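You operate a simulated robot arm through the tools that you are given. There is no shell and no other tool.

The job below is to be done with a simulated robot arm. You get a single attempt, and the scene is never put back.

TASK
Mark the strip at 40 mm and lay it in the done tray.
Fine: the strip on the bench top, in the marking stop; set the marking pointer first; one push of the marker button.
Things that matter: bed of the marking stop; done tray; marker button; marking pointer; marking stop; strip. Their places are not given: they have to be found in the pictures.

It is judged by the outcome, as a careful person would: the job done as asked, and still so three seconds after it is handed in. It fails if anything else is knocked over, pushed out of place, dropped, spilled or broken.

THE ROBOT
A 6-joint arm with a two-finger gripper, fixed in place. Base frame: the origin is at the foot of the arm, x ahead of it, y to its left, z up. Units: m, degrees, N and s.
Its first joint turns from -166.0 to 166.0 degrees. Payload 2.45 kg.
The TCP is the grasp point between the finger pads, 0.02 m short of the fingertips. In the tool frame z runs along the fingers and y along their closing line. Largest opening 0.14 m; the body of the gripper starts 0.168 m behind the TCP.
Orientation is that of the tool frame in the base frame, as a unit quaternion [w, x, y, z]. With the fingers straight down and closing along the base's y, the tool's x points along the base's -x, its y along +y and its z along -z.

THE INTERFACE
- The arm moves only by the tool nudge_tool. Its argument "targets" is a list of rows, each a list of 7 numbers: the finger opening in m, from 0 to 0.14, then the shift along the tool's x, y, z in m, then the turn, a rotation vector about the tool's x, y, z in degrees. In form: [[fingers, x, y, z, rx, ry, rz], ...]. A call has 1 to 20 rows; each row shifts and turns the commanded pose from where the row before left it, along the tool's axes as they then stand. A row lasts 0.2 s, in which the tool goes at most 0.05 m and 8.6 degrees; a call with a longer step from one row to the next is refused whole, and so is a gripper value outside its range. A pose out of reach is approached as far as the arm can. The call stops where the force on the tool passes 60 N (or 10 N more than at its start, if that is more) or the arm is blocked; 0.2 s more then pass. Each finger travels about 0.045 m/s and halts on what it meets, pressing with about 37 N; the grip force reading is that of the motor and also rises with nothing between the fingers. The clock runs only during rows and for 0.2 s after the last one: add rows that do not move to give the fingers time. The reply holds the time, the measured pose of the TCP, the force on the tool along the base axes, the opening and the grip force, in the units named above and with some noise, with the torque about the TCP (base axes, N m) and any sound that the robot's microphone picked up, and new pictures: "pictures" is both (left out), scene, wrist or none.
- Cameras (640 x 400 px; columns grow to the right, rows downward): "scene" is fixed at [0.219, -0.65, 1.587]; the picture's right is [0.80, -0.60, 0.00], its down [-0.31, -0.42, -0.85] and it looks along [0.51, 0.68, -0.52] (base axes); focal length 364 px, centre (320, 200). "wrist" rides on the gripper at [0.078, 0.011, -0.209] in the tool frame; the picture's right is [-0.14, 0.99, 0.00], its down [-0.92, -0.13, -0.37] and it looks along [-0.37, -0.05, 0.93] (tool axes); focal length 280 px, centre (320, 200).
- measure_at(camera, pixels): for up to 12 pixels [column, row] of the newest picture of that camera ("zoom" is the newest enlarged one), the place [x, y, z] in the base frame of the surface seen there, good to about 0.003 m. It takes no simulated time.
- close_up(camera, box): a new picture of the part [left, top, right, bottom] of that camera's present view, enlarged. It takes no simulated time.
- sign_off(): hands the job in; it is judged then, once.

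Open the gripper and draw the arm clear of the work before you hand the job in, unless the task says otherwise.

The tools are called as a command line: name --pt "numbers of a row" for each row, then --argument value for the rest, lists and objects as JSON in quotes. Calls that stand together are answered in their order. nudge_tool: Moves the arm, as the interface text tells. Its arguments: {"type":"object","properties":{"targets":{"type":"array"},"pictures":{"type":"string","enum":["both","scene","wrist","none"]}},"required":["targets"]} The other tools are called the same way: measure_at (camera, pixels) gives the place of the surface under pixels of a picture; close_up (camera, box) takes an enlarged picture of a part of a camera's view; sign_off () hands the job in.

At the start:

```text
time_s: 0.0
tool_pos: [0.5796, 0.0061, 1.2915]
orientation: [0.0, 0.0, 1.0, 0.0]
wrist_force: [0.1, 0.0, -0.5]
wrist_torque: [-0.01, -0.01, 0.02]
grip_width: 0.14
grasp_force: 0.1
```

scene: 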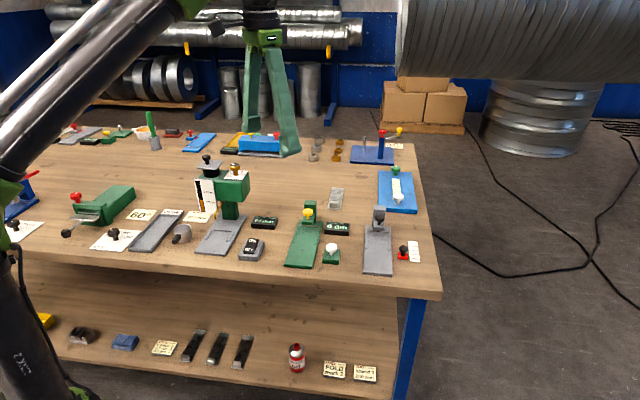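
wrist: 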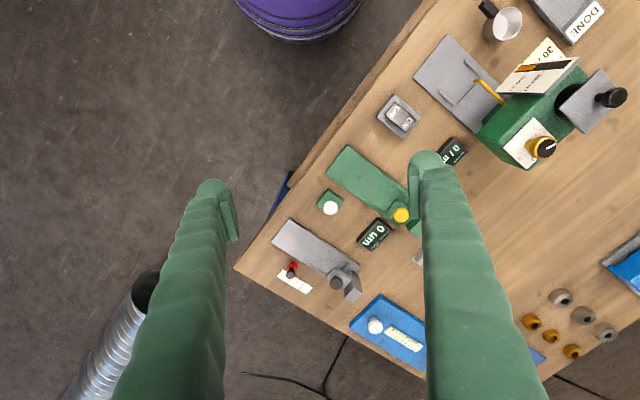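

The scene shows a bench with several stations around (40-420, 130-280) and a DONE tray around (155,230). I'll take close-ups to identify the marking stop, strip and tray.

close_up --camera "scene" --box '[120, 140, 280, 270]'

close_up --camera "scene" --box '[270, 130, 430, 280]'

close_up --camera "scene" --box '[0, 110, 160, 260]'

close_up --camera "scene" --box '[30, 300, 390, 400]'

close_up --camera "wrist" --box '[380, 0, 640, 180]'

close_up --camera "wrist" --box '[240, 120, 460, 380]'

```text
3.08 times, centred on (200, 205) of scene
```

zoom: 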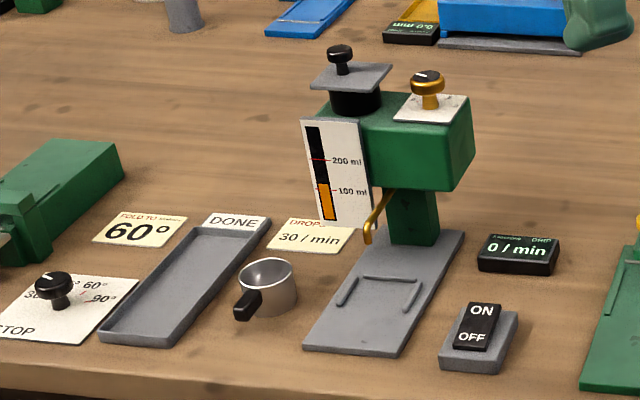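

```text
2.67 times, centred on (350, 205) of scene
```

zoom: 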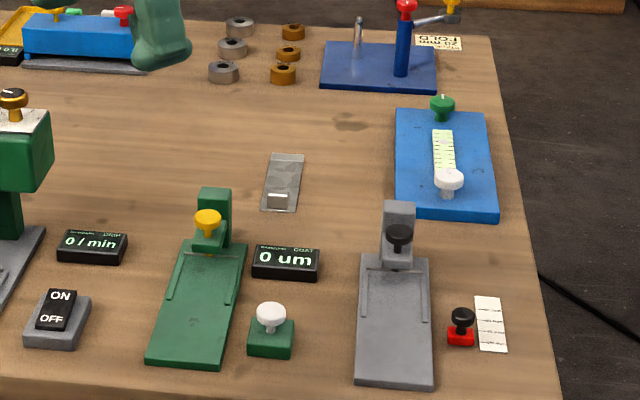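

```text
2.67 times, centred on (80, 185) of scene
```

zoom: 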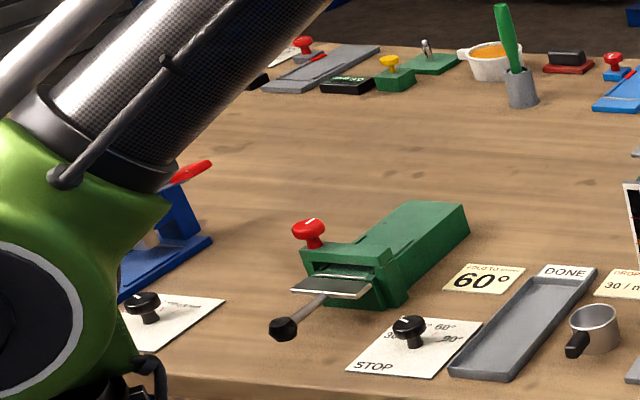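

```text
1.78 times, centred on (210, 350) of scene
```

zoom: 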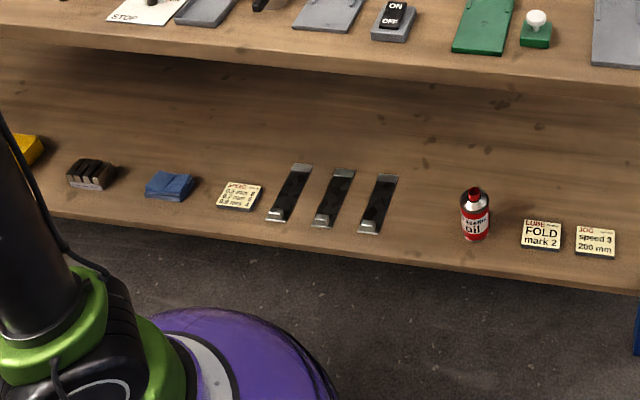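

```text
2.22 times, centred on (510, 90) of wrist
```

zoom: 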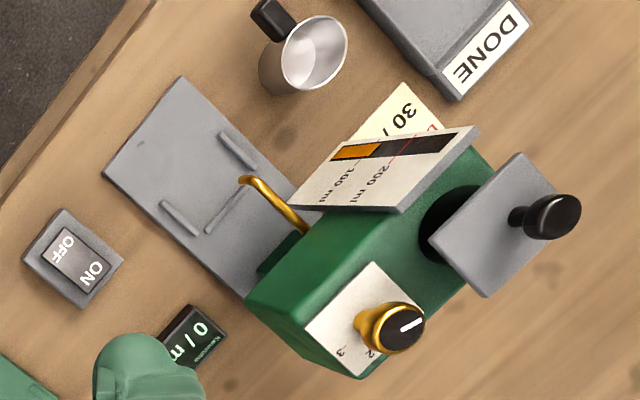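

```text
1.54 times, centred on (350, 250) of wrist
```

zoom: 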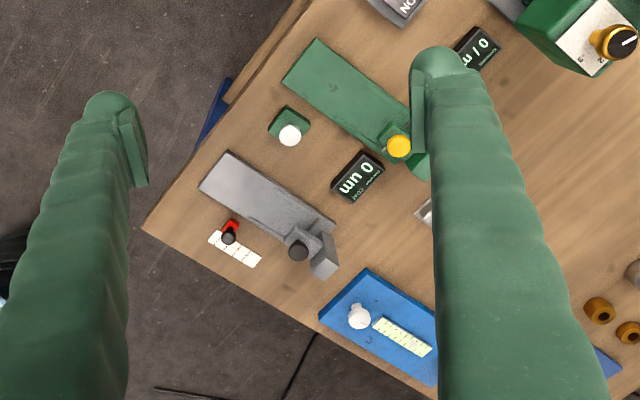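

The gray stop at scene (378,245) with a red slider beside a white scale at (408,252) looks like the marking stop; the strip lies at (336,198). I'll measure those, the green stop and tray.

close_up --camera "scene" --box '[350, 195, 430, 280]'

measure_at --camera "scene" --pixels '[[336, 188], [334, 205], [364, 272], [391, 274], [368, 230], [390, 230], [379, 217], [403, 248], [412, 245], [415, 260], [378, 207], [402, 257]]'

```text
4.71 times, centred on (390, 238) of scene
```

zoom: 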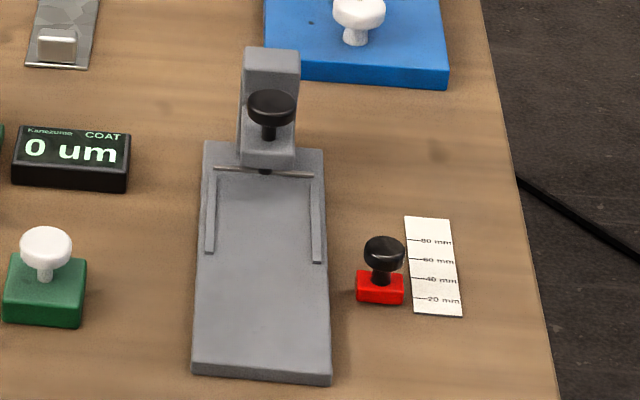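

```text
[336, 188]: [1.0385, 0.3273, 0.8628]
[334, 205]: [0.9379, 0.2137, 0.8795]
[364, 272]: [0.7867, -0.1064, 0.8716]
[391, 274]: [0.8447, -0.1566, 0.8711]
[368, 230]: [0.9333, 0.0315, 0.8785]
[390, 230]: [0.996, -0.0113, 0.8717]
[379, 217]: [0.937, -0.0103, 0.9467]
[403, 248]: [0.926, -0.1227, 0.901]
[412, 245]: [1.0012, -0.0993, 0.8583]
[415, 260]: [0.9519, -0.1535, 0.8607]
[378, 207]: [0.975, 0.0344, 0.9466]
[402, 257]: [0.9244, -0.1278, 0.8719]
```

The zoom shows the gray marking stop with a scale of 20/40/60/80 mm ticks and a red pointer with a black knob at (382,270). I'll measure ticks and features in this zoom.

measure_at --camera "zoom" --pixels '[[412, 299], [411, 279], [410, 260], [408, 240], [383, 248], [380, 290], [404, 285], [357, 285], [271, 100], [265, 172], [212, 250], [316, 262]]'

measure_at --camera "zoom" --pixels '[[195, 362], [330, 370], [207, 147], [322, 155], [217, 175], [311, 180], [265, 250], [265, 350], [265, 200], [62, 40], [270, 60], [262, 162]]'

close_up --camera "scene" --box '[390, 225, 430, 265]'

```text
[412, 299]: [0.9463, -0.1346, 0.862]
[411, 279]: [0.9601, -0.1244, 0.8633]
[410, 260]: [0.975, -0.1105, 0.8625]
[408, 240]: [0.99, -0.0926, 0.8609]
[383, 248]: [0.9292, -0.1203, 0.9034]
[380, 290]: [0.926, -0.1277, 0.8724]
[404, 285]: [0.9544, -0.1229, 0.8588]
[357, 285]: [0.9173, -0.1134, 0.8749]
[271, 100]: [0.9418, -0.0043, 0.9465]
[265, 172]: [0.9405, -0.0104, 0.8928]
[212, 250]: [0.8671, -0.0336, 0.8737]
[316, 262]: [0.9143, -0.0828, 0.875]
```

```text
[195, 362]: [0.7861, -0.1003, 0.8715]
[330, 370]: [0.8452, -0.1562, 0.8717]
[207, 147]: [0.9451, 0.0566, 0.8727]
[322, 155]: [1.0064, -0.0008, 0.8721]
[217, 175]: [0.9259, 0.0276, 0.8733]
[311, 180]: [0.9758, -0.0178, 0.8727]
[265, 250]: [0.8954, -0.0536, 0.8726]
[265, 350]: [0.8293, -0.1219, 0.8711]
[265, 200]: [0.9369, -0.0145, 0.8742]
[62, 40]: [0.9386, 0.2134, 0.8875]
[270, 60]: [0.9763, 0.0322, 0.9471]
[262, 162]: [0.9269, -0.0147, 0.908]
```

```text
10.00 times, centred on (410, 245) of scene
```

zoom: 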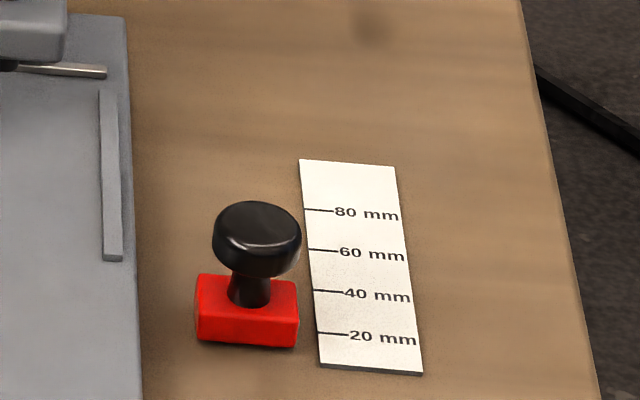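

Ticks are 20 mm apart along the direction (0.7,0.7), and the pointer seems to be near 20 now. Next I zoom on the strip and the tray.

close_up --camera "scene" --box '[316, 178, 356, 218]'

measure_at --camera "zoom" --pixels '[[200, 160], [340, 160], [320, 250], [180, 420], [300, 420], [270, 300]]'

measure_at --camera "scene" --pixels '[[330, 206], [335, 206], [338, 206], [332, 200], [332, 203], [129, 249], [147, 250], [168, 213], [183, 214], [178, 211], [155, 232], [140, 245]]'

```text
10.00 times, centred on (336, 198) of scene
```

zoom: 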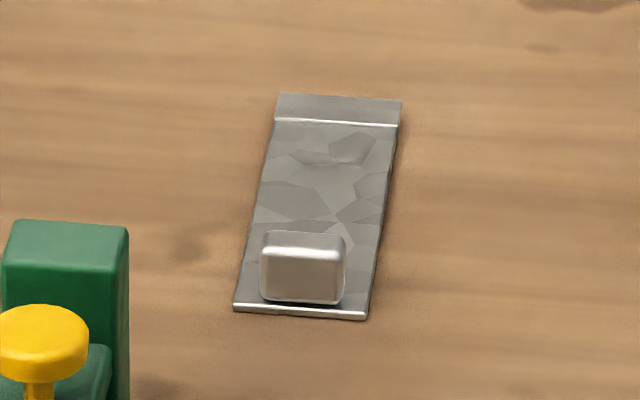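

```text
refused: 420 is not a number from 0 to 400
```

```text
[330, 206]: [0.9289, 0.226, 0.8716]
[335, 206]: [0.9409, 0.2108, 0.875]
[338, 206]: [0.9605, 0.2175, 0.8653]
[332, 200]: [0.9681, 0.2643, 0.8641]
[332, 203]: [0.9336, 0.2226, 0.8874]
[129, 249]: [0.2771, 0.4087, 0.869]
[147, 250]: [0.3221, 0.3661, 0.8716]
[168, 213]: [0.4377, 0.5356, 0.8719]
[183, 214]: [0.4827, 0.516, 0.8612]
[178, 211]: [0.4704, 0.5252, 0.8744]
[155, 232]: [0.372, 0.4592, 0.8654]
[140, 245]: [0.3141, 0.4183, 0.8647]
```

The strip has a raised metal block (handle) near its near end, zoom (303,268). I measure the corners and block edges.

measure_at --camera "zoom" --pixels '[[280, 96], [400, 102], [237, 303], [364, 312], [276, 118], [396, 123], [268, 240], [340, 240], [262, 295], [340, 298], [303, 238], [303, 275]]'

measure_at --camera "scene" --pixels '[[336, 230], [323, 255], [331, 262], [307, 213], [310, 205], [300, 240], [264, 222], [396, 215], [400, 190], [440, 297], [425, 200], [250, 250]]'

```text
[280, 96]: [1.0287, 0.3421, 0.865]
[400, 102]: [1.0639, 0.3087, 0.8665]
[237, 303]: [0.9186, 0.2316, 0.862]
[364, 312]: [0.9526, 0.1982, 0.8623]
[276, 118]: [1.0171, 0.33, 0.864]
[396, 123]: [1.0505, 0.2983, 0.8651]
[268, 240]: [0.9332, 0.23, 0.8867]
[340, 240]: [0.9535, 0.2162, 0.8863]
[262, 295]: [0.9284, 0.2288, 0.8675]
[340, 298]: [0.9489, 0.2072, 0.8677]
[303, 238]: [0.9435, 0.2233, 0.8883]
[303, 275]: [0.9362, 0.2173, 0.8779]
```

```text
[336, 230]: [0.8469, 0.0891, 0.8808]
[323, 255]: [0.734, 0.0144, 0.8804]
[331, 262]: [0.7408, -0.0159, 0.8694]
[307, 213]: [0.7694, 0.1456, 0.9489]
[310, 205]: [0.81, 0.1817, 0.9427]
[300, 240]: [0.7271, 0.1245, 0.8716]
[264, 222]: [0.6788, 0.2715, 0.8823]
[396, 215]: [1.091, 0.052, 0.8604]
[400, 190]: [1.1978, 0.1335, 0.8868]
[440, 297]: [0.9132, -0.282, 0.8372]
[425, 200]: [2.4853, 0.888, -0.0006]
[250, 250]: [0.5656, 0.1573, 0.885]
```

The strip is about 156 x 48 mm, aligned at 45° like the bed, with the block handle centred about (0.944,0.218,0.878). I move above the marking stop turned -45° for a close look.

nudge_tool --pt "0.14 -0.034 -0.0133 0.0177 0 0 0" --pt "0.14 -0.034 -0.0133 0.0177 0 0 0" --pt "0.14 -0.034 -0.0133 0.0177 0 0 0" --pt "0.14 -0.034 -0.0133 0.0177 0 0 0" --pt "0.14 -0.034 -0.0133 0.0177 0 0 0" --pt "0.14 -0.034 -0.0133 0.0177 0 0 0" --pt "0.14 -0.034 -0.0133 0.0177 0 0 0" --pt "0.14 -0.034 -0.0133 0.0177 0 0 0" --pt "0.14 0 0 0 0 0 -7.5" --pt "0.14 0 0 0 0 0 -7.5" --pt "0.14 0 0 0 0 0 -7.5" --pt "0.14 0 0 0 0 0 -7.5" --pt "0.14 0 0 0 0 0 -7.5" --pt "0.14 0 0 0 0 0 -7.5" --pt "0.14 0 0 0 0 0 0"

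```text
time_s: 3.2
tool_pos: [0.852, -0.1006, 1.1502]
orientation: [0.0, -0.383, 0.924, 0.0]
wrist_force: [0.1, 0.2, 0.2]
wrist_torque: [0.01, 0.0, 0.02]
grip_width: 0.1401
grasp_force: 0.0
```

scene: 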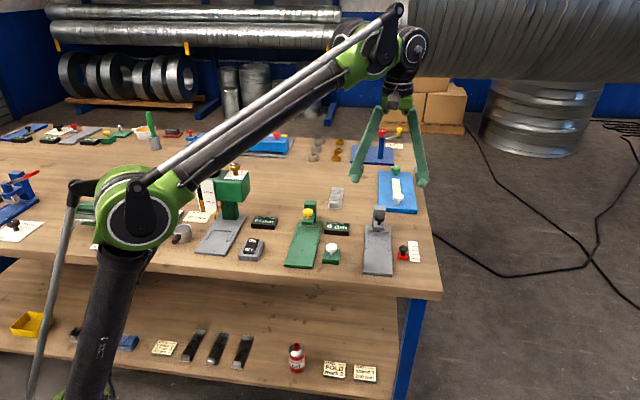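
wrist: 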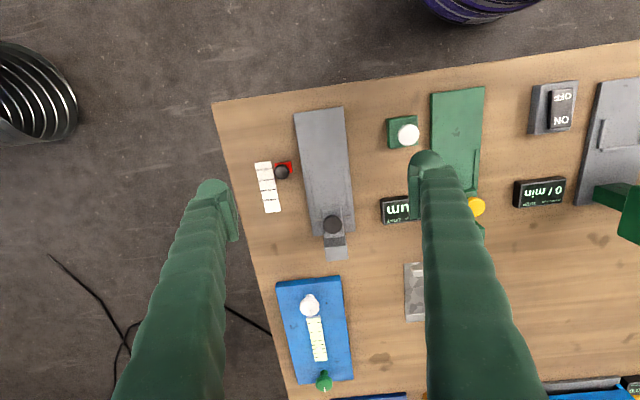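

The wrist view now shows the stop at (330,180), pointer at (284,170) and scale at (267,187). Zooming in.

close_up --camera "wrist" --box '[240, 140, 320, 220]'

close_up --camera "wrist" --box '[280, 95, 380, 270]'

```text
5.00 times, centred on (280, 180) of wrist
```

zoom: 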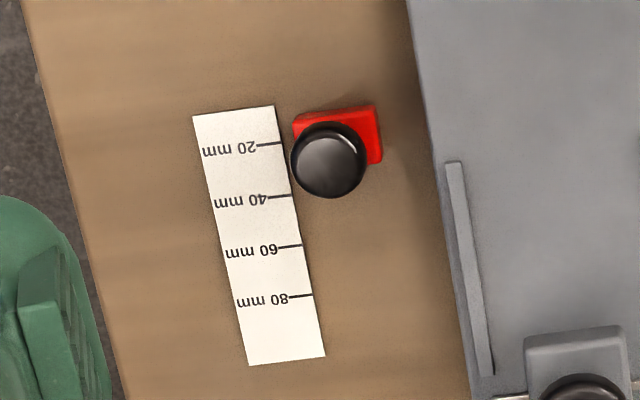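

```text
2.29 times, centred on (330, 182) of wrist
```

zoom: 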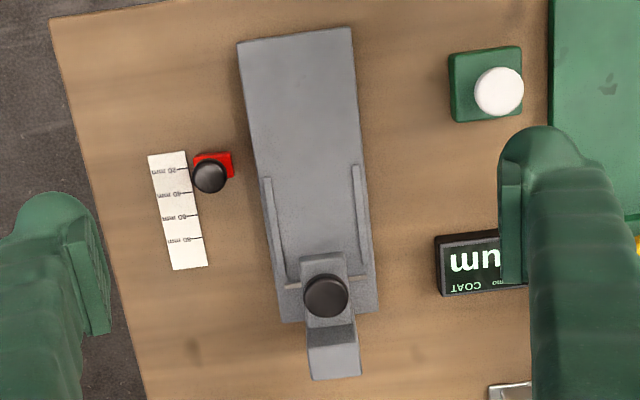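

The red slider body is about level with the 20 tick. I take a tighter close-up and measure the slider and ticks.

close_up --camera "wrist" --box '[260, 150, 304, 194]'

close_up --camera "wrist" --box '[264, 158, 296, 178]'

measure_at --camera "wrist" --pixels '[[278, 163], [291, 162], [291, 170], [283, 172], [273, 168.5], [275, 179], [276.5, 189], [278.5, 199]]'

```text
9.09 times, centred on (282, 172) of wrist
```

zoom: 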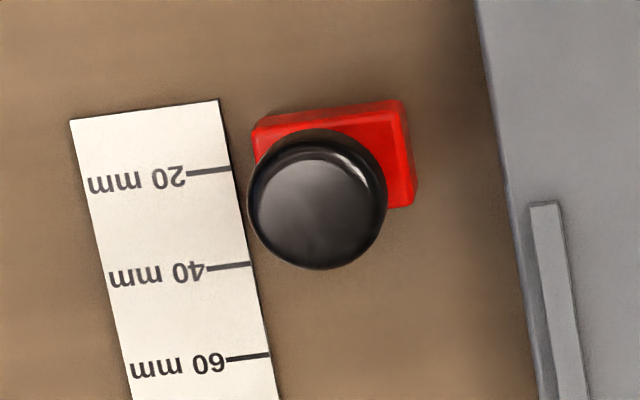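

```text
16.00 times, centred on (280, 168) of wrist
```

zoom: 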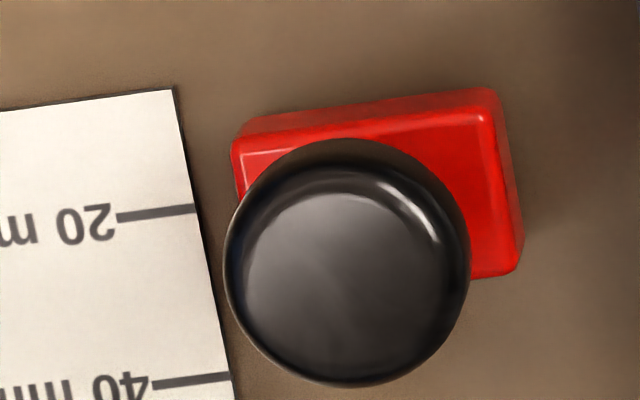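

```text
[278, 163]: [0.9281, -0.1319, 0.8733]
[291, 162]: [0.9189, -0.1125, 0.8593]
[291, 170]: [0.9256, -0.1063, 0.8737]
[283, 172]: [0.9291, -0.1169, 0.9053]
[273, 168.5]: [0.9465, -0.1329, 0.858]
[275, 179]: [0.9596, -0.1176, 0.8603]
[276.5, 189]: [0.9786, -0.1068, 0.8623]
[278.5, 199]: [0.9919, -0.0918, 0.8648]
```

Measure slider top corners and knob top in the 16x zoom.

measure_at --camera "zoom" --pixels '[[245, 148], [365, 130], [478, 115], [490, 265], [490, 190], [345, 200], [345, 260], [345, 370], [250, 260], [455, 260], [190, 210], [225, 378]]'

```text
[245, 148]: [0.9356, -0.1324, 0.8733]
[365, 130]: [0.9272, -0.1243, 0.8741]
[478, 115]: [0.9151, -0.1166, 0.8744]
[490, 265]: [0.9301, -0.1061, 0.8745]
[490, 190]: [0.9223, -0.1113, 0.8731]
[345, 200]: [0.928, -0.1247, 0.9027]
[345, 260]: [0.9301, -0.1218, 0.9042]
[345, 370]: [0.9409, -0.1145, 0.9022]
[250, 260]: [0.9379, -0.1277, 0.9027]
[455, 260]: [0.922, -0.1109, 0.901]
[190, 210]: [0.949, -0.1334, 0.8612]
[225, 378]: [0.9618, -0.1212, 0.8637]
```

Slider centre projects to u≈0.574 along the scale axis, matching the 20 mm tick (u≈0.5746), and 40 mm is at u≈0.5946, so it has to move 20 mm forward. I go above the knob at (0.930,-0.1195) with the fingers at 0.06.

nudge_tool --pt "0.06 -0.0084 -0.0137 0.04 0 0 0" --pt "0.06 -0.0084 -0.0137 0.04 0 0 0" --pt "0.06 -0.0084 -0.0137 0.04 0 0 0" --pt "0.06 -0.0083 -0.0137 0.04 0 0 0" --pt "0.06 -0.0083 -0.0137 0.04 0 0 0" --pt "0.06 0 0 0 0 0 0" --pt "0.06 0 0 0 0 0 0"

```text
time_s: 4.8
tool_pos: [0.929, -0.12, 0.9495]
orientation: [-0.001, -0.383, 0.924, -0.001]
wrist_force: [0.4, 0.0, 0.3]
wrist_torque: [0.02, -0.01, -0.01]
grip_width: 0.0601
grasp_force: 0.1
```

scene: 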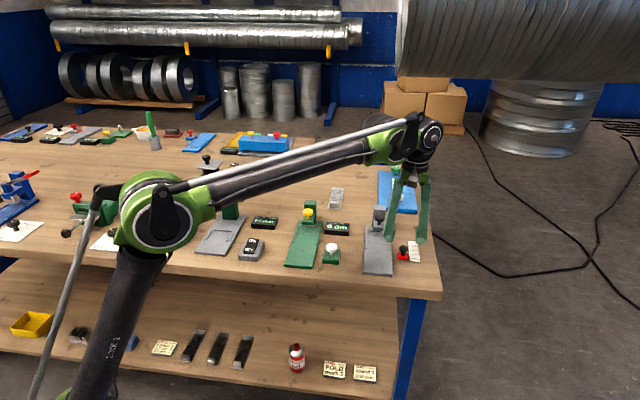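
wrist: 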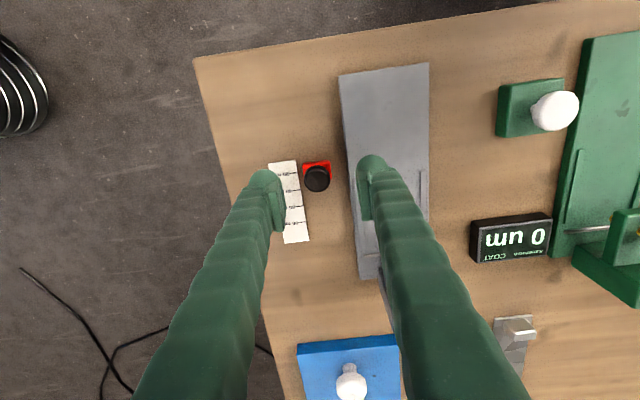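

The knob is at (317,178), roughly where the TCP line falls at (320,178). A close-up confirms centring before descending.

close_up --camera "wrist" --box '[264, 145, 344, 195]'

measure_at --camera "zoom" --pixels '[[424, 265], [330, 265], [516, 265], [424, 345], [424, 180]]'

```text
8.00 times, centred on (304, 170) of wrist
```

zoom: 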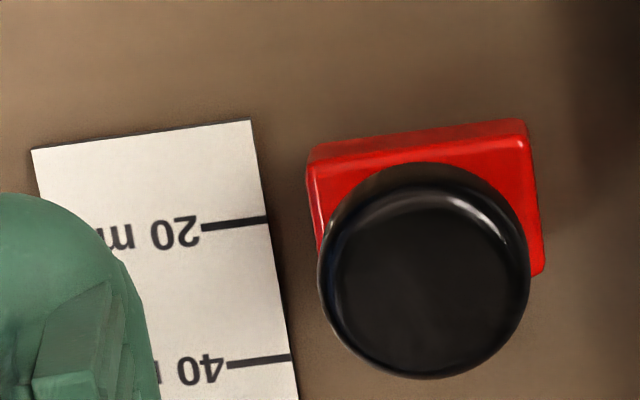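

```text
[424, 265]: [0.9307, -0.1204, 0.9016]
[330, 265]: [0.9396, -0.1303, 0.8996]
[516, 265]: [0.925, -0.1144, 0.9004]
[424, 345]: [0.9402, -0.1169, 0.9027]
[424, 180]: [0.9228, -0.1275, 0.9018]
```

Knob centre is about 2.5 mm toward -tool y of the TCP; I shift, descend 49 mm and close on it.

nudge_tool --pt "0.06 0 -0.0025 0.015 0 0 0" --pt "0.06 0 0 0.02 0 0 0" --pt "0.06 0 0 0.014 0 0 0" --pt "0.06 0 0 0 0 0 0" --pt "0.035 0 0 0 0 0 0" --pt "0.035 0 0 0 0 0 0"

```text
time_s: 6.2
tool_pos: [0.9294, -0.1216, 0.9005]
orientation: [0.0, -0.383, 0.924, -0.001]
wrist_force: [-0.4, 0.8, -0.6]
wrist_torque: [0.0, -0.01, 0.0]
grip_width: 0.035
grasp_force: 0.1
```

scene: 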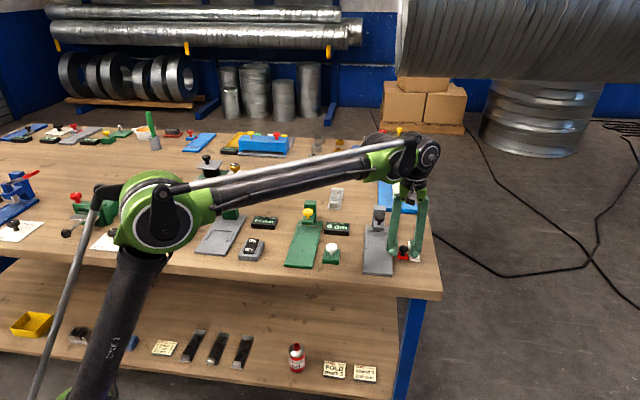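
wrist: 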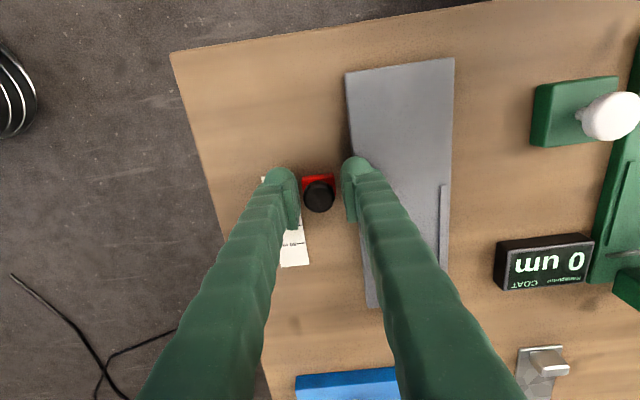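

The knob sits centred between the pads (319,195). I close on it.

nudge_tool --pt "0.028 0 0 0 0 0 0" --pt "0.02 0 0 0 0 0 0" --pt "0.02 0 0 0 0 0 0" --pt "0.02 0 0 0 0 0 0" --pictures "wrist"

```text
time_s: 7.2
tool_pos: [0.9313, -0.1223, 0.901]
orientation: [0.0, -0.383, 0.924, 0.0]
wrist_force: [15.0, -9.2, 4.1]
wrist_torque: [-0.04, -0.12, -0.09]
grip_width: 0.0238
grasp_force: 45.5
```

wrist: 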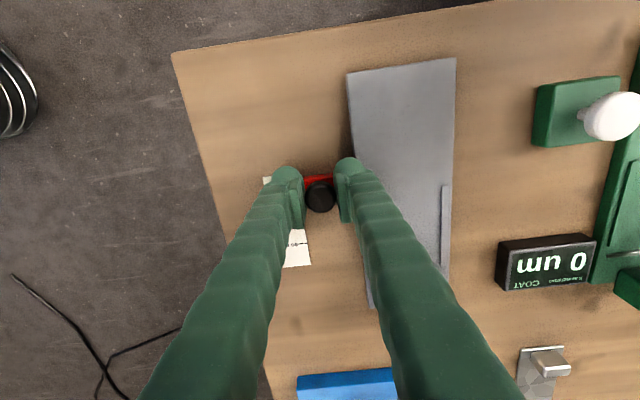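

It grips the knob (24 mm) with a ~17 N lateral load along +v; I relieve it by 1.5 mm and slide forward 20 mm.

nudge_tool --pt "0.02 0 -0.0015 0 0 0 0" --pt "0.02 -0.004 0 0 0 0 0" --pt "0.02 -0.004 0 0 0 0 0" --pt "0.02 -0.004 0 0 0 0 0" --pt "0.02 -0.004 0 0 0 0 0" --pt "0.02 -0.004 0 0 0 0 0" --pt "0.02 0 0 0 0 0 0" --pictures "wrist"

```text
time_s: 8.8
tool_pos: [0.9459, -0.107, 0.9002]
orientation: [0.0, -0.383, 0.924, 0.0]
wrist_force: [-3.8, 3.2, -7.7]
wrist_torque: [0.05, -0.01, 0.0]
grip_width: 0.0238
grasp_force: 45.1
```

wrist: 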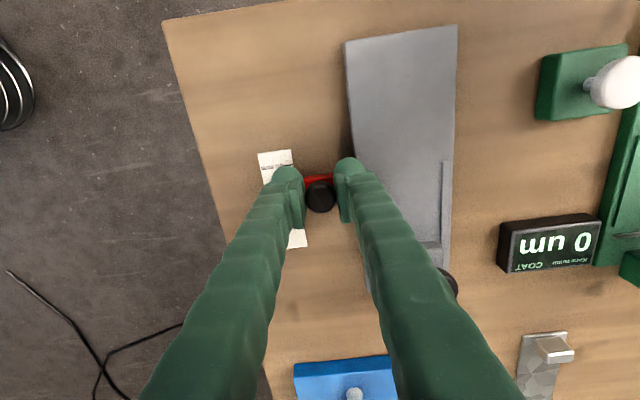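

The slider moved with the grip (TCP u 0.572→0.593). I release, lift and look at it.

nudge_tool --pt "0.035 0 0 0 0 0 0" --pt "0.06 0 0 0 0 0 0" --pt "0.06 0 0 0 0 0 0" --pt "0.06 0 0 -0.03 0 0 0" --pt "0.06 0 0 -0.04 0 0 0" --pt "0.06 0.03 0.01 -0.03 0 0 0" --pt "0.06 0.03 0 0 0 0 0" --pt "0.1 0 0 0 0 0 0" --pt "0.1 0 0 0 0 0 0" --pt "0.1 0 0 0 0 0 0" --pictures "both"

```text
time_s: 11.0
tool_pos: [0.897, -0.1449, 0.9996]
orientation: [0.001, -0.383, 0.924, 0.0]
wrist_force: [-1.0, 0.7, -0.1]
wrist_torque: [-0.02, 0.01, -0.03]
grip_width: 0.0999
grasp_force: 0.0
```

scene: 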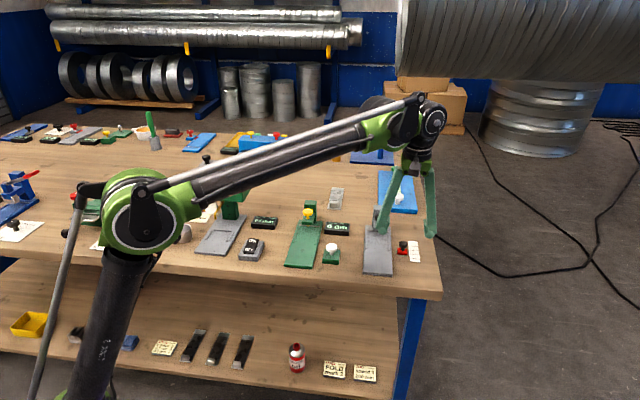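
wrist: 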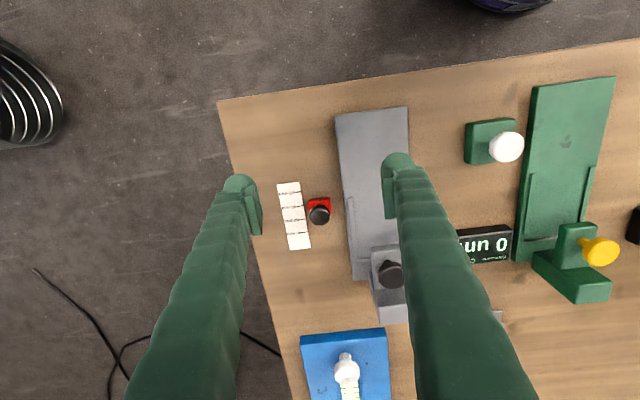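

The slider is now near the second tick; close-ups from both cameras to verify.

close_up --camera "scene" --box '[390, 230, 430, 270]'

close_up --camera "wrist" --box '[275, 180, 339, 220]'

measure_at --camera "wrist" --pixels '[[311, 201], [319, 200], [328, 199], [329, 208], [319, 215], [300, 193.5], [302, 207], [305, 221], [307, 233]]'

```text
10.00 times, centred on (410, 250) of scene
```

zoom: 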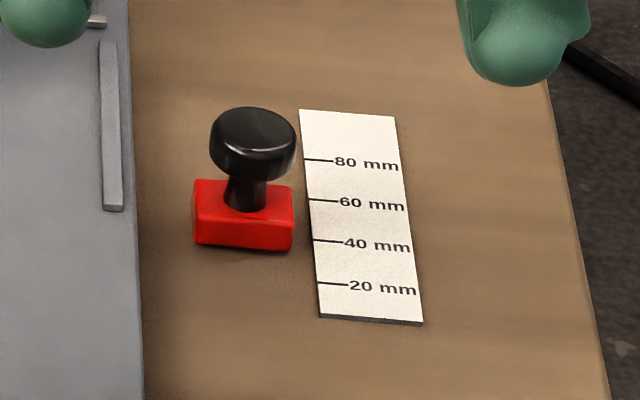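

```text
10.00 times, centred on (307, 200) of wrist
```

zoom: 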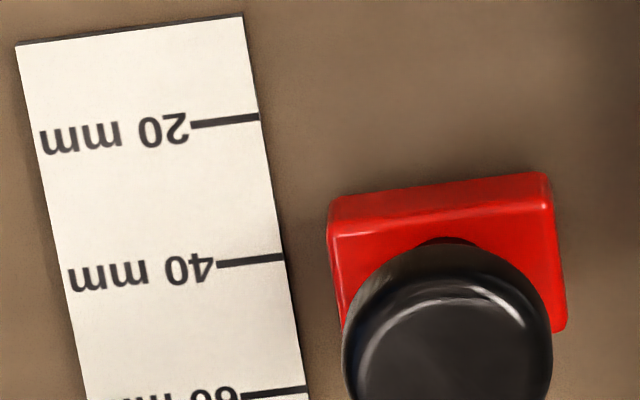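

```text
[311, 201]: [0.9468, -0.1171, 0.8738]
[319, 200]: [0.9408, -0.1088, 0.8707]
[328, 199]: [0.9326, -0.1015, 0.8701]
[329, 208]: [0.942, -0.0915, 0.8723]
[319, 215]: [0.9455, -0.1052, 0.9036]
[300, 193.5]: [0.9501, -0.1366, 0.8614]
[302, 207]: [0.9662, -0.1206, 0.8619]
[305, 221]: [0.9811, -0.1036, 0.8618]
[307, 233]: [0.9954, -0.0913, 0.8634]
```

By camera geometry the pointer centre reads roughly 41.5–42 mm (wrist: centre u≈0.145 against tick 0.1433; scene: moved ~22 mm). I take one more close-up to refine before correcting.

close_up --camera "wrist" --box '[290, 188, 338, 228]'

close_up --camera "scene" --box '[396, 236, 424, 260]'

```text
10.00 times, centred on (314, 208) of wrist
```

zoom: 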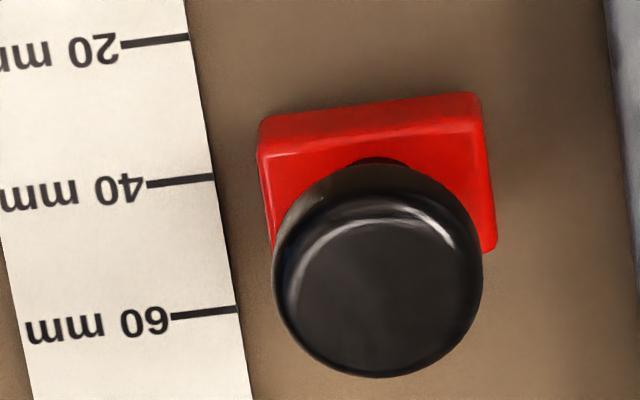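

```text
16.00 times, centred on (410, 248) of scene
```

zoom: 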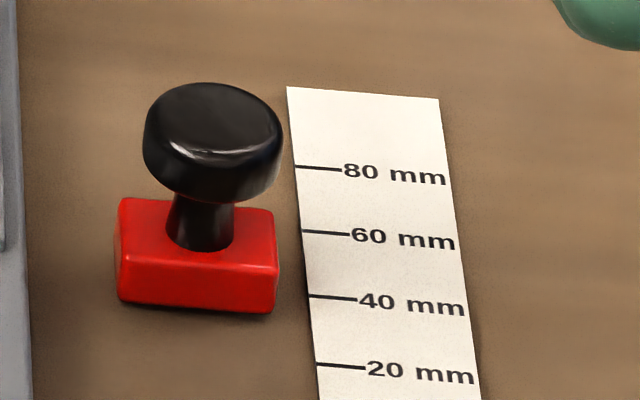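

Combining both views, the pointer sits about 2 mm past 40. I turn the tool +90° so the camera looks square across the slide direction (no parallax along the scale) and so the fingers can close along the slide direction.

nudge_tool --pt "0.1 -0.0266 0.0233 -0.01 0 0 0" --pt "0.1 -0.0266 0.0233 -0.01 0 0 0" --pt "0.1 0 0 0 0 0 7.5" --pt "0.1 0 0 0 0 0 7.5" --pt "0.1 0 0 0 0 0 7.5" --pt "0.1 0 0 0 0 0 7.5" --pt "0.1 0 0 0 0 0 7.5" --pt "0.1 0 0 0 0 0 7.5" --pt "0.1 0 0 0 0 0 7.5" --pt "0.1 0 0 0 0 0 7.5" --pt "0.1 0 0 0 0 0 7.5" --pt "0.1 0 0 0 0 0 7.5" --pt "0.1 0 0 0 0 0 7.5" --pt "0.1 0 0 0 0 0 7.5" --pt "0.1 0 0 0 0 0 0" --pictures "both"

```text
time_s: 14.2
tool_pos: [0.9016, -0.0727, 1.0208]
orientation: [-0.001, 0.384, 0.923, 0.0]
wrist_force: [-0.1, 0.4, 0.0]
wrist_torque: [-0.02, 0.02, 0.0]
grip_width: 0.0999
grasp_force: 0.1
```

scene: 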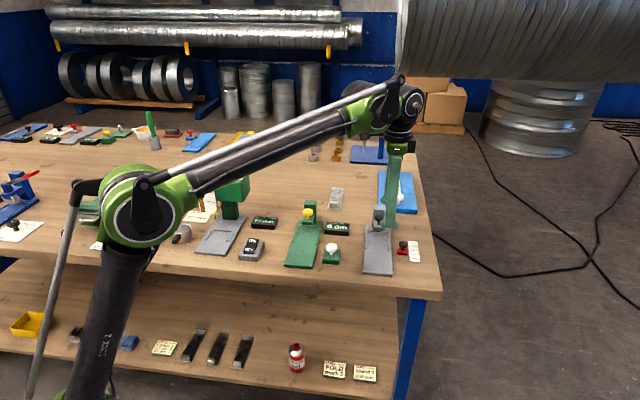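
wrist: 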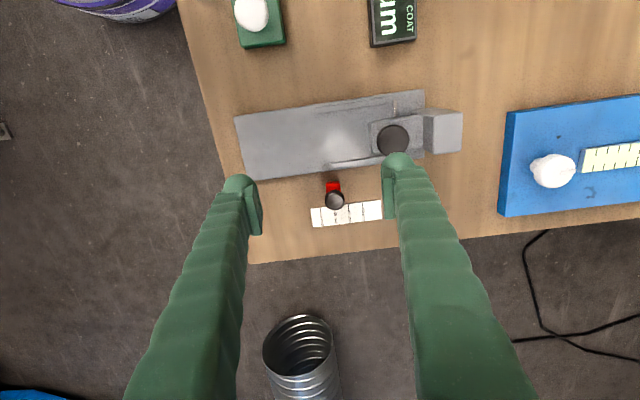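

The view now looks across the scale; zooming in on the slider at (334,195).

close_up --camera "wrist" --box '[310, 175, 374, 235]'

close_up --camera "wrist" --box '[316, 185, 348, 205]'

```text
6.67 times, centred on (342, 205) of wrist
```

zoom: 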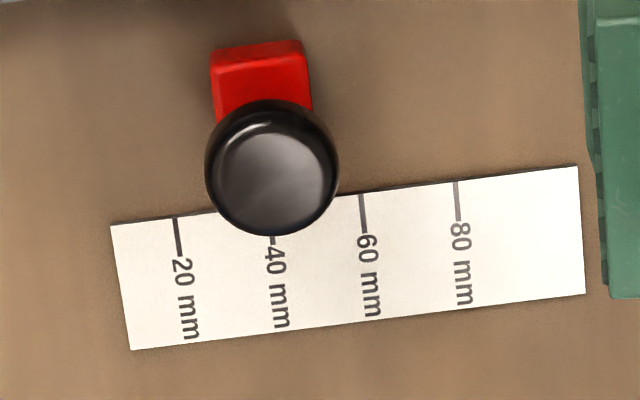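

```text
16.00 times, centred on (332, 195) of wrist
```

zoom: 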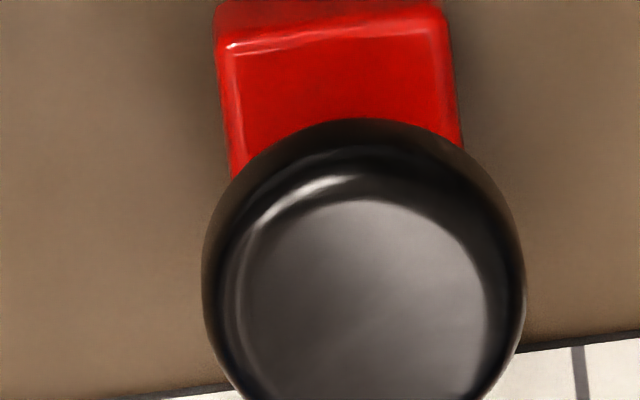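

Square view: ticks 20/60 at u −0.0211/+0.0190 put tick 40 at −0.0011, while the slider centre is at +0.0008, so it reads about 41.9 mm. I go over the knob with the TCP line on the 40 tick and stop just above grip height.

nudge_tool --pt "0.06 -0.0275 0.005 0 0 0 0" --pt "0.06 -0.0275 0.0049 0 0 0 0" --pt "0.06 0 0 0.03 0 0 0" --pt "0.06 0 0 0.03 0 0 0" --pt "0.06 0 0 0.03 0 0 0" --pt "0.06 0 0 0.03 0 0 0" --pt "0.04 0 0 0 0 0 0" --pt "0.04 0 0 0 0 0 0" --pictures "wrist"

close_up --camera "wrist" --box '[280, 165, 360, 215]'

```text
time_s: 16.0
tool_pos: [0.9461, -0.1038, 0.9015]
orientation: [0.0, 0.383, 0.924, 0.0]
wrist_force: [-0.5, 0.5, 0.0]
wrist_torque: [0.01, 0.02, -0.02]
grip_width: 0.0401
grasp_force: 0.1
```

wrist: 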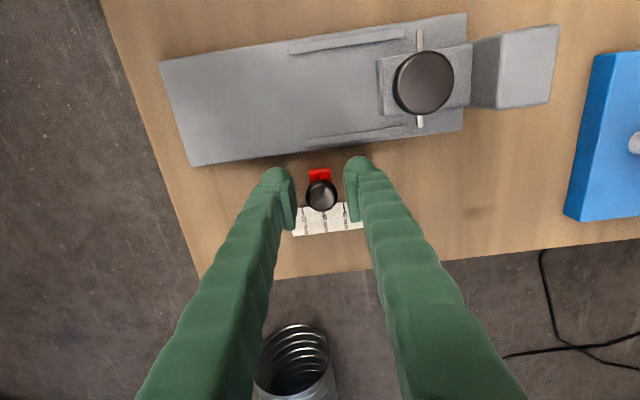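

```text
8.00 times, centred on (320, 190) of wrist
```

zoom: 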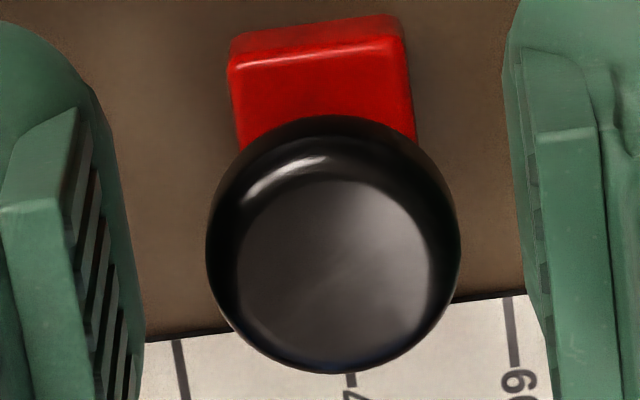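

The knob is ~2 mm forward of the finger centre as intended; closing will centre it on 40.

nudge_tool --pt "0.032 0 0 0 0 0 0" --pt "0.028 0 0 0 0 0 0" --pt "0.025 0 0 0 0 0 0" --pt "0.023 0 0 0 0 0 0" --pt "0.023 0 0 0 0 0 0" --pictures "wrist"

close_up --camera "wrist" --box '[280, 175, 360, 235]'

```text
time_s: 17.2
tool_pos: [0.9457, -0.1042, 0.9005]
orientation: [0.0, 0.383, 0.924, 0.0]
wrist_force: [-0.2, 0.0, 0.8]
wrist_torque: [0.01, 0.0, 0.01]
grip_width: 0.024
grasp_force: 39.7
```

wrist: 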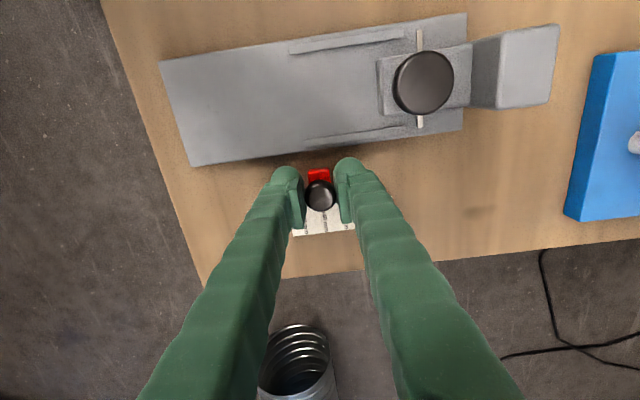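

```text
6.67 times, centred on (320, 205) of wrist
```

zoom: 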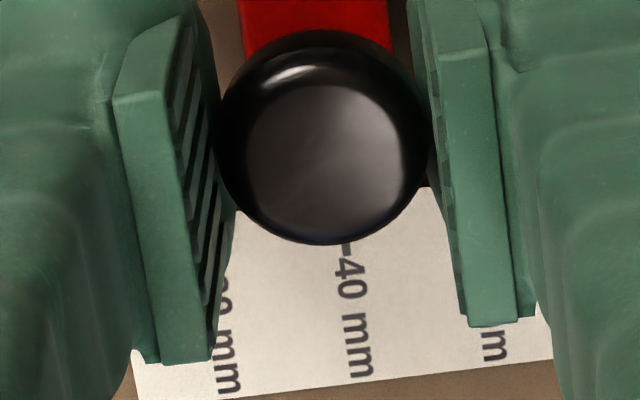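

Gripped with almost no side load. I open, lift straight, back off and check again.

nudge_tool --pt "0.035 0 0 0 0 0 0" --pt "0.05 0 0 0 0 0 0" --pt "0.06 0 0 0 0 0 0" --pt "0.06 0 0 -0.03 0 0 0" --pt "0.06 0 0 -0.03 0 0 0" --pt "0.06 0 0 -0.03 0 0 0" --pt "0.06 0 0 -0.03 0 0 0" --pt "0.06 0.0275 -0.005 0 0 0 0" --pt "0.1 0.0275 -0.005 0 0 0 0" --pt "0.1 0 0 0 0 0 0" --pt "0.1 0 0 0 0 0 0" --pictures "both"

close_up --camera "wrist" --box '[310, 175, 374, 235]'

close_up --camera "wrist" --box '[316, 185, 348, 205]'

```text
time_s: 19.6
tool_pos: [0.9011, -0.0718, 1.0223]
orientation: [0.001, 0.383, 0.924, 0.0]
wrist_force: [0.6, -0.7, 0.8]
wrist_torque: [-0.02, 0.0, 0.04]
grip_width: 0.0999
grasp_force: 0.1
```

scene: 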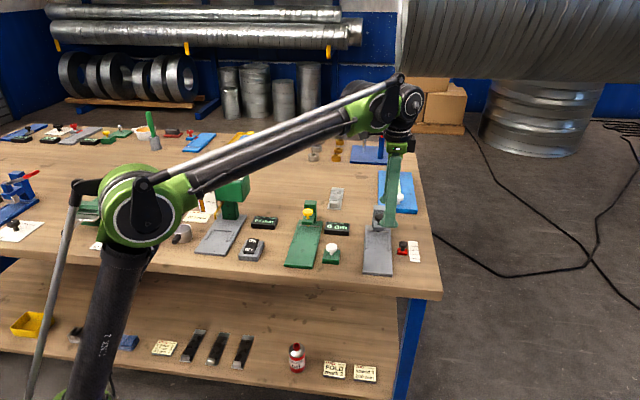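
wrist: 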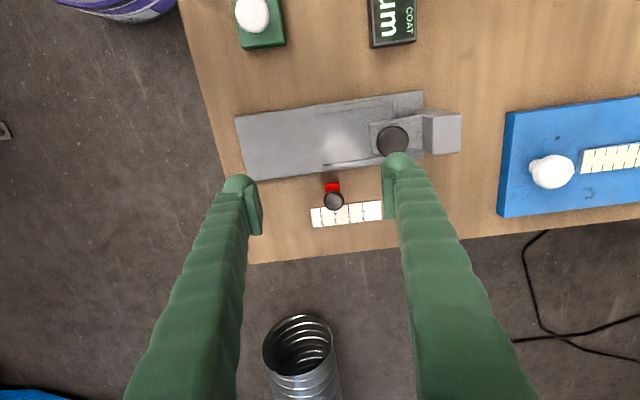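

```text
6.67 times, centred on (342, 205) of wrist
```

zoom: 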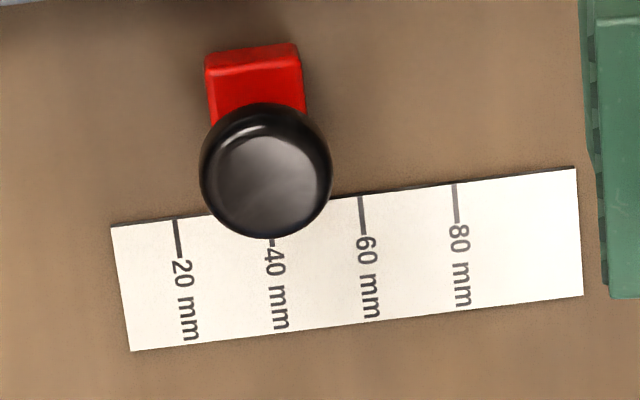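

```text
16.00 times, centred on (332, 195) of wrist
```

zoom: 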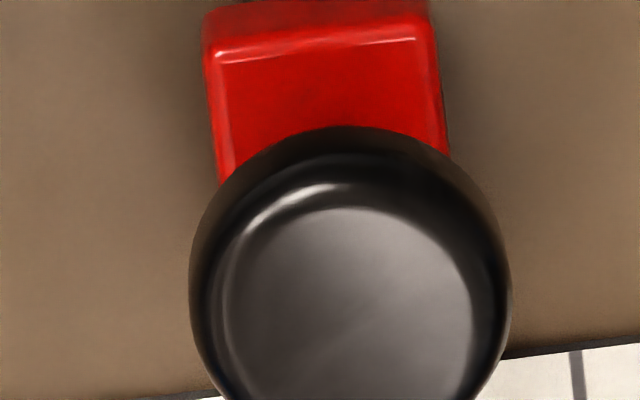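

Now it reads about 40.9 mm (slider centre −0.0003 versus tick −0.00125). I repeat the centring grip with the TCP 1.1 mm further back.

nudge_tool --pt "0.06 -0.0275 0.0044 0 0 0 0" --pt "0.06 -0.0275 0.0045 0 0 0 0" --pt "0.06 0 0 0.03 0 0 0" --pt "0.06 0 0 0.03 0 0 0" --pt "0.06 0 0 0.03 0 0 0" --pt "0.06 0 0 0.03 0 0 0" --pt "0.04 0 0 0 0 0 0" --pt "0.032 0 0 0 0 0 0" --pt "0.028 0 0 0 0 0 0" --pt "0.025 0 0 0 0 0 0" --pt "0.022 0 0 0 0 0 0" --pt "0.022 0 0 0 0 0 0" --pt "0.022 0 0 0 0 0 0" --pictures "wrist"

nudge_tool --pt "0.035 0 0 0 0 0 0" --pt "0.05 0 0 0 0 0 0" --pt "0.06 0 0 0 0 0 0" --pt "0.06 0 0 -0.03 0 0 0" --pt "0.06 0 0 -0.03 0 0 0" --pt "0.06 0 0 -0.03 0 0 0" --pt "0.06 0 0 -0.03 0 0 0" --pt "0.06 0.0275 -0.005 0 0 0 0" --pt "0.1 0.0275 -0.004 0 0 0 0" --pt "0.1 0 0 0 0 0 0" --pt "0.1 0 0 0 0 0 0" --pictures "wrist"

close_up --camera "wrist" --box '[310, 175, 374, 235]'

close_up --camera "wrist" --box '[316, 185, 348, 205]'

```text
time_s: 22.4
tool_pos: [0.9471, -0.106, 0.9004]
orientation: [0.001, 0.383, 0.924, 0.001]
wrist_force: [-0.8, 0.2, -0.8]
wrist_torque: [0.02, 0.01, 0.02]
grip_width: 0.024
grasp_force: 45.0
```

wrist: 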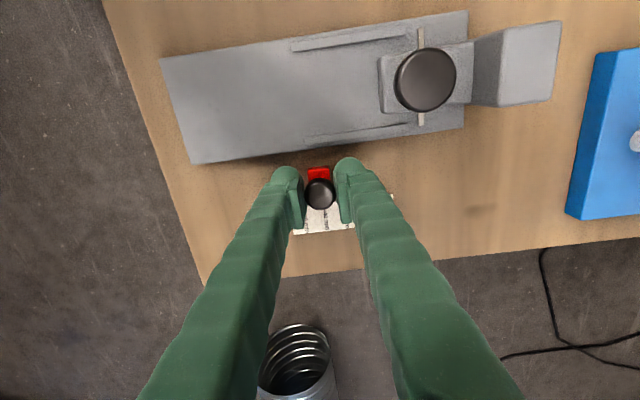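

```text
time_s: 24.8
tool_pos: [0.9025, -0.0709, 1.0214]
orientation: [0.0, 0.383, 0.924, 0.0]
wrist_force: [-0.6, 0.8, 1.2]
wrist_torque: [0.01, 0.02, 0.0]
grip_width: 0.0998
grasp_force: 0.2
```

wrist: 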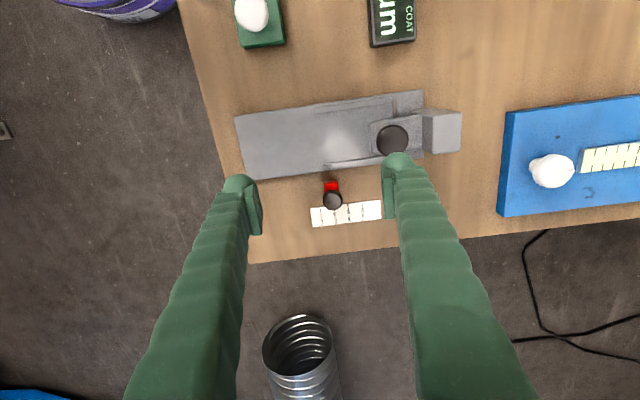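

```text
6.67 times, centred on (342, 205) of wrist
```

zoom: 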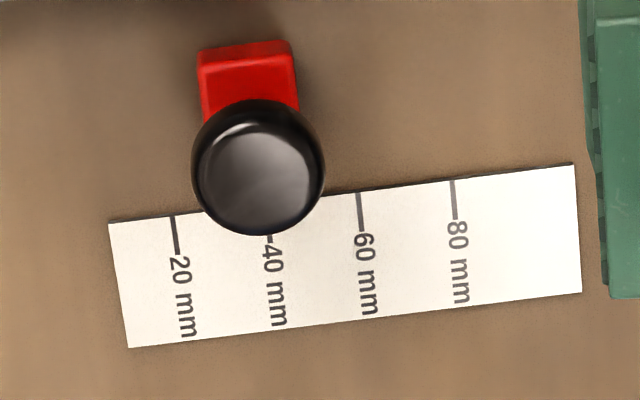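

```text
16.00 times, centred on (332, 195) of wrist
```

zoom: 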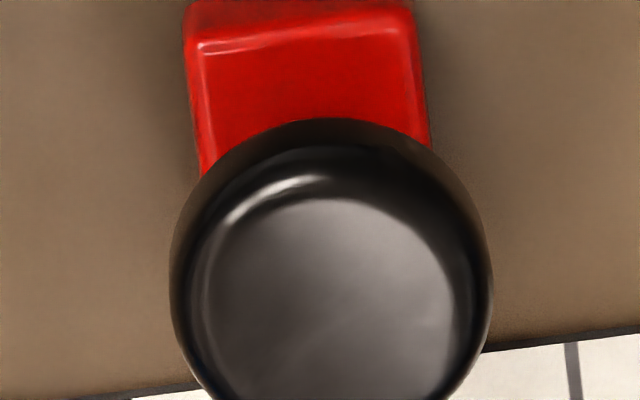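

The pointer now reads about 39.7 mm (centre −0.0018 vs tick 40 at −0.0015), good. Next I study the stop's bed, rails and rod around (380,135).

close_up --camera "wrist" --box '[310, 85, 470, 185]'

measure_at --camera "zoom" --pixels '[[85, 70], [300, 30], [85, 315], [300, 280], [60, 90], [60, 330], [250, 130], [330, 200], [420, 150], [500, 190], [150, 200], [330, 60]]'

```text
4.00 times, centred on (390, 135) of wrist
```

zoom: 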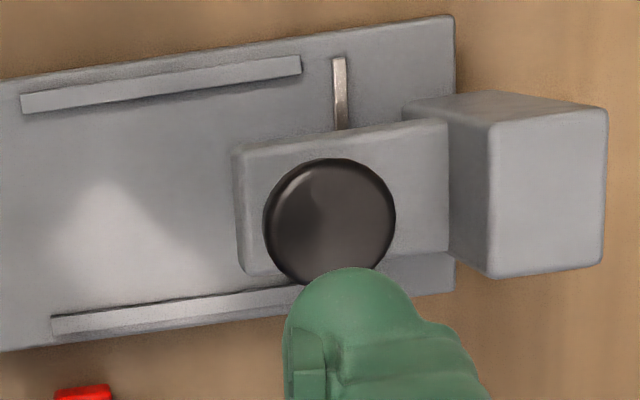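

```text
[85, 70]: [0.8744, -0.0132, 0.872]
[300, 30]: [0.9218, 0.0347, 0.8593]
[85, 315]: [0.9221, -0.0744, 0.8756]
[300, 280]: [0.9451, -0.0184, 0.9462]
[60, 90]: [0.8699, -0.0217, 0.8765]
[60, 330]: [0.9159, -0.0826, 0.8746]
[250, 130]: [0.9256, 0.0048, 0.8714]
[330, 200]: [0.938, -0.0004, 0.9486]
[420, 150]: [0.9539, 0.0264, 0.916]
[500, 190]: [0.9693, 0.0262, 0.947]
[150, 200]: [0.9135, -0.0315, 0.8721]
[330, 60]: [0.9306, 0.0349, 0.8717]
```

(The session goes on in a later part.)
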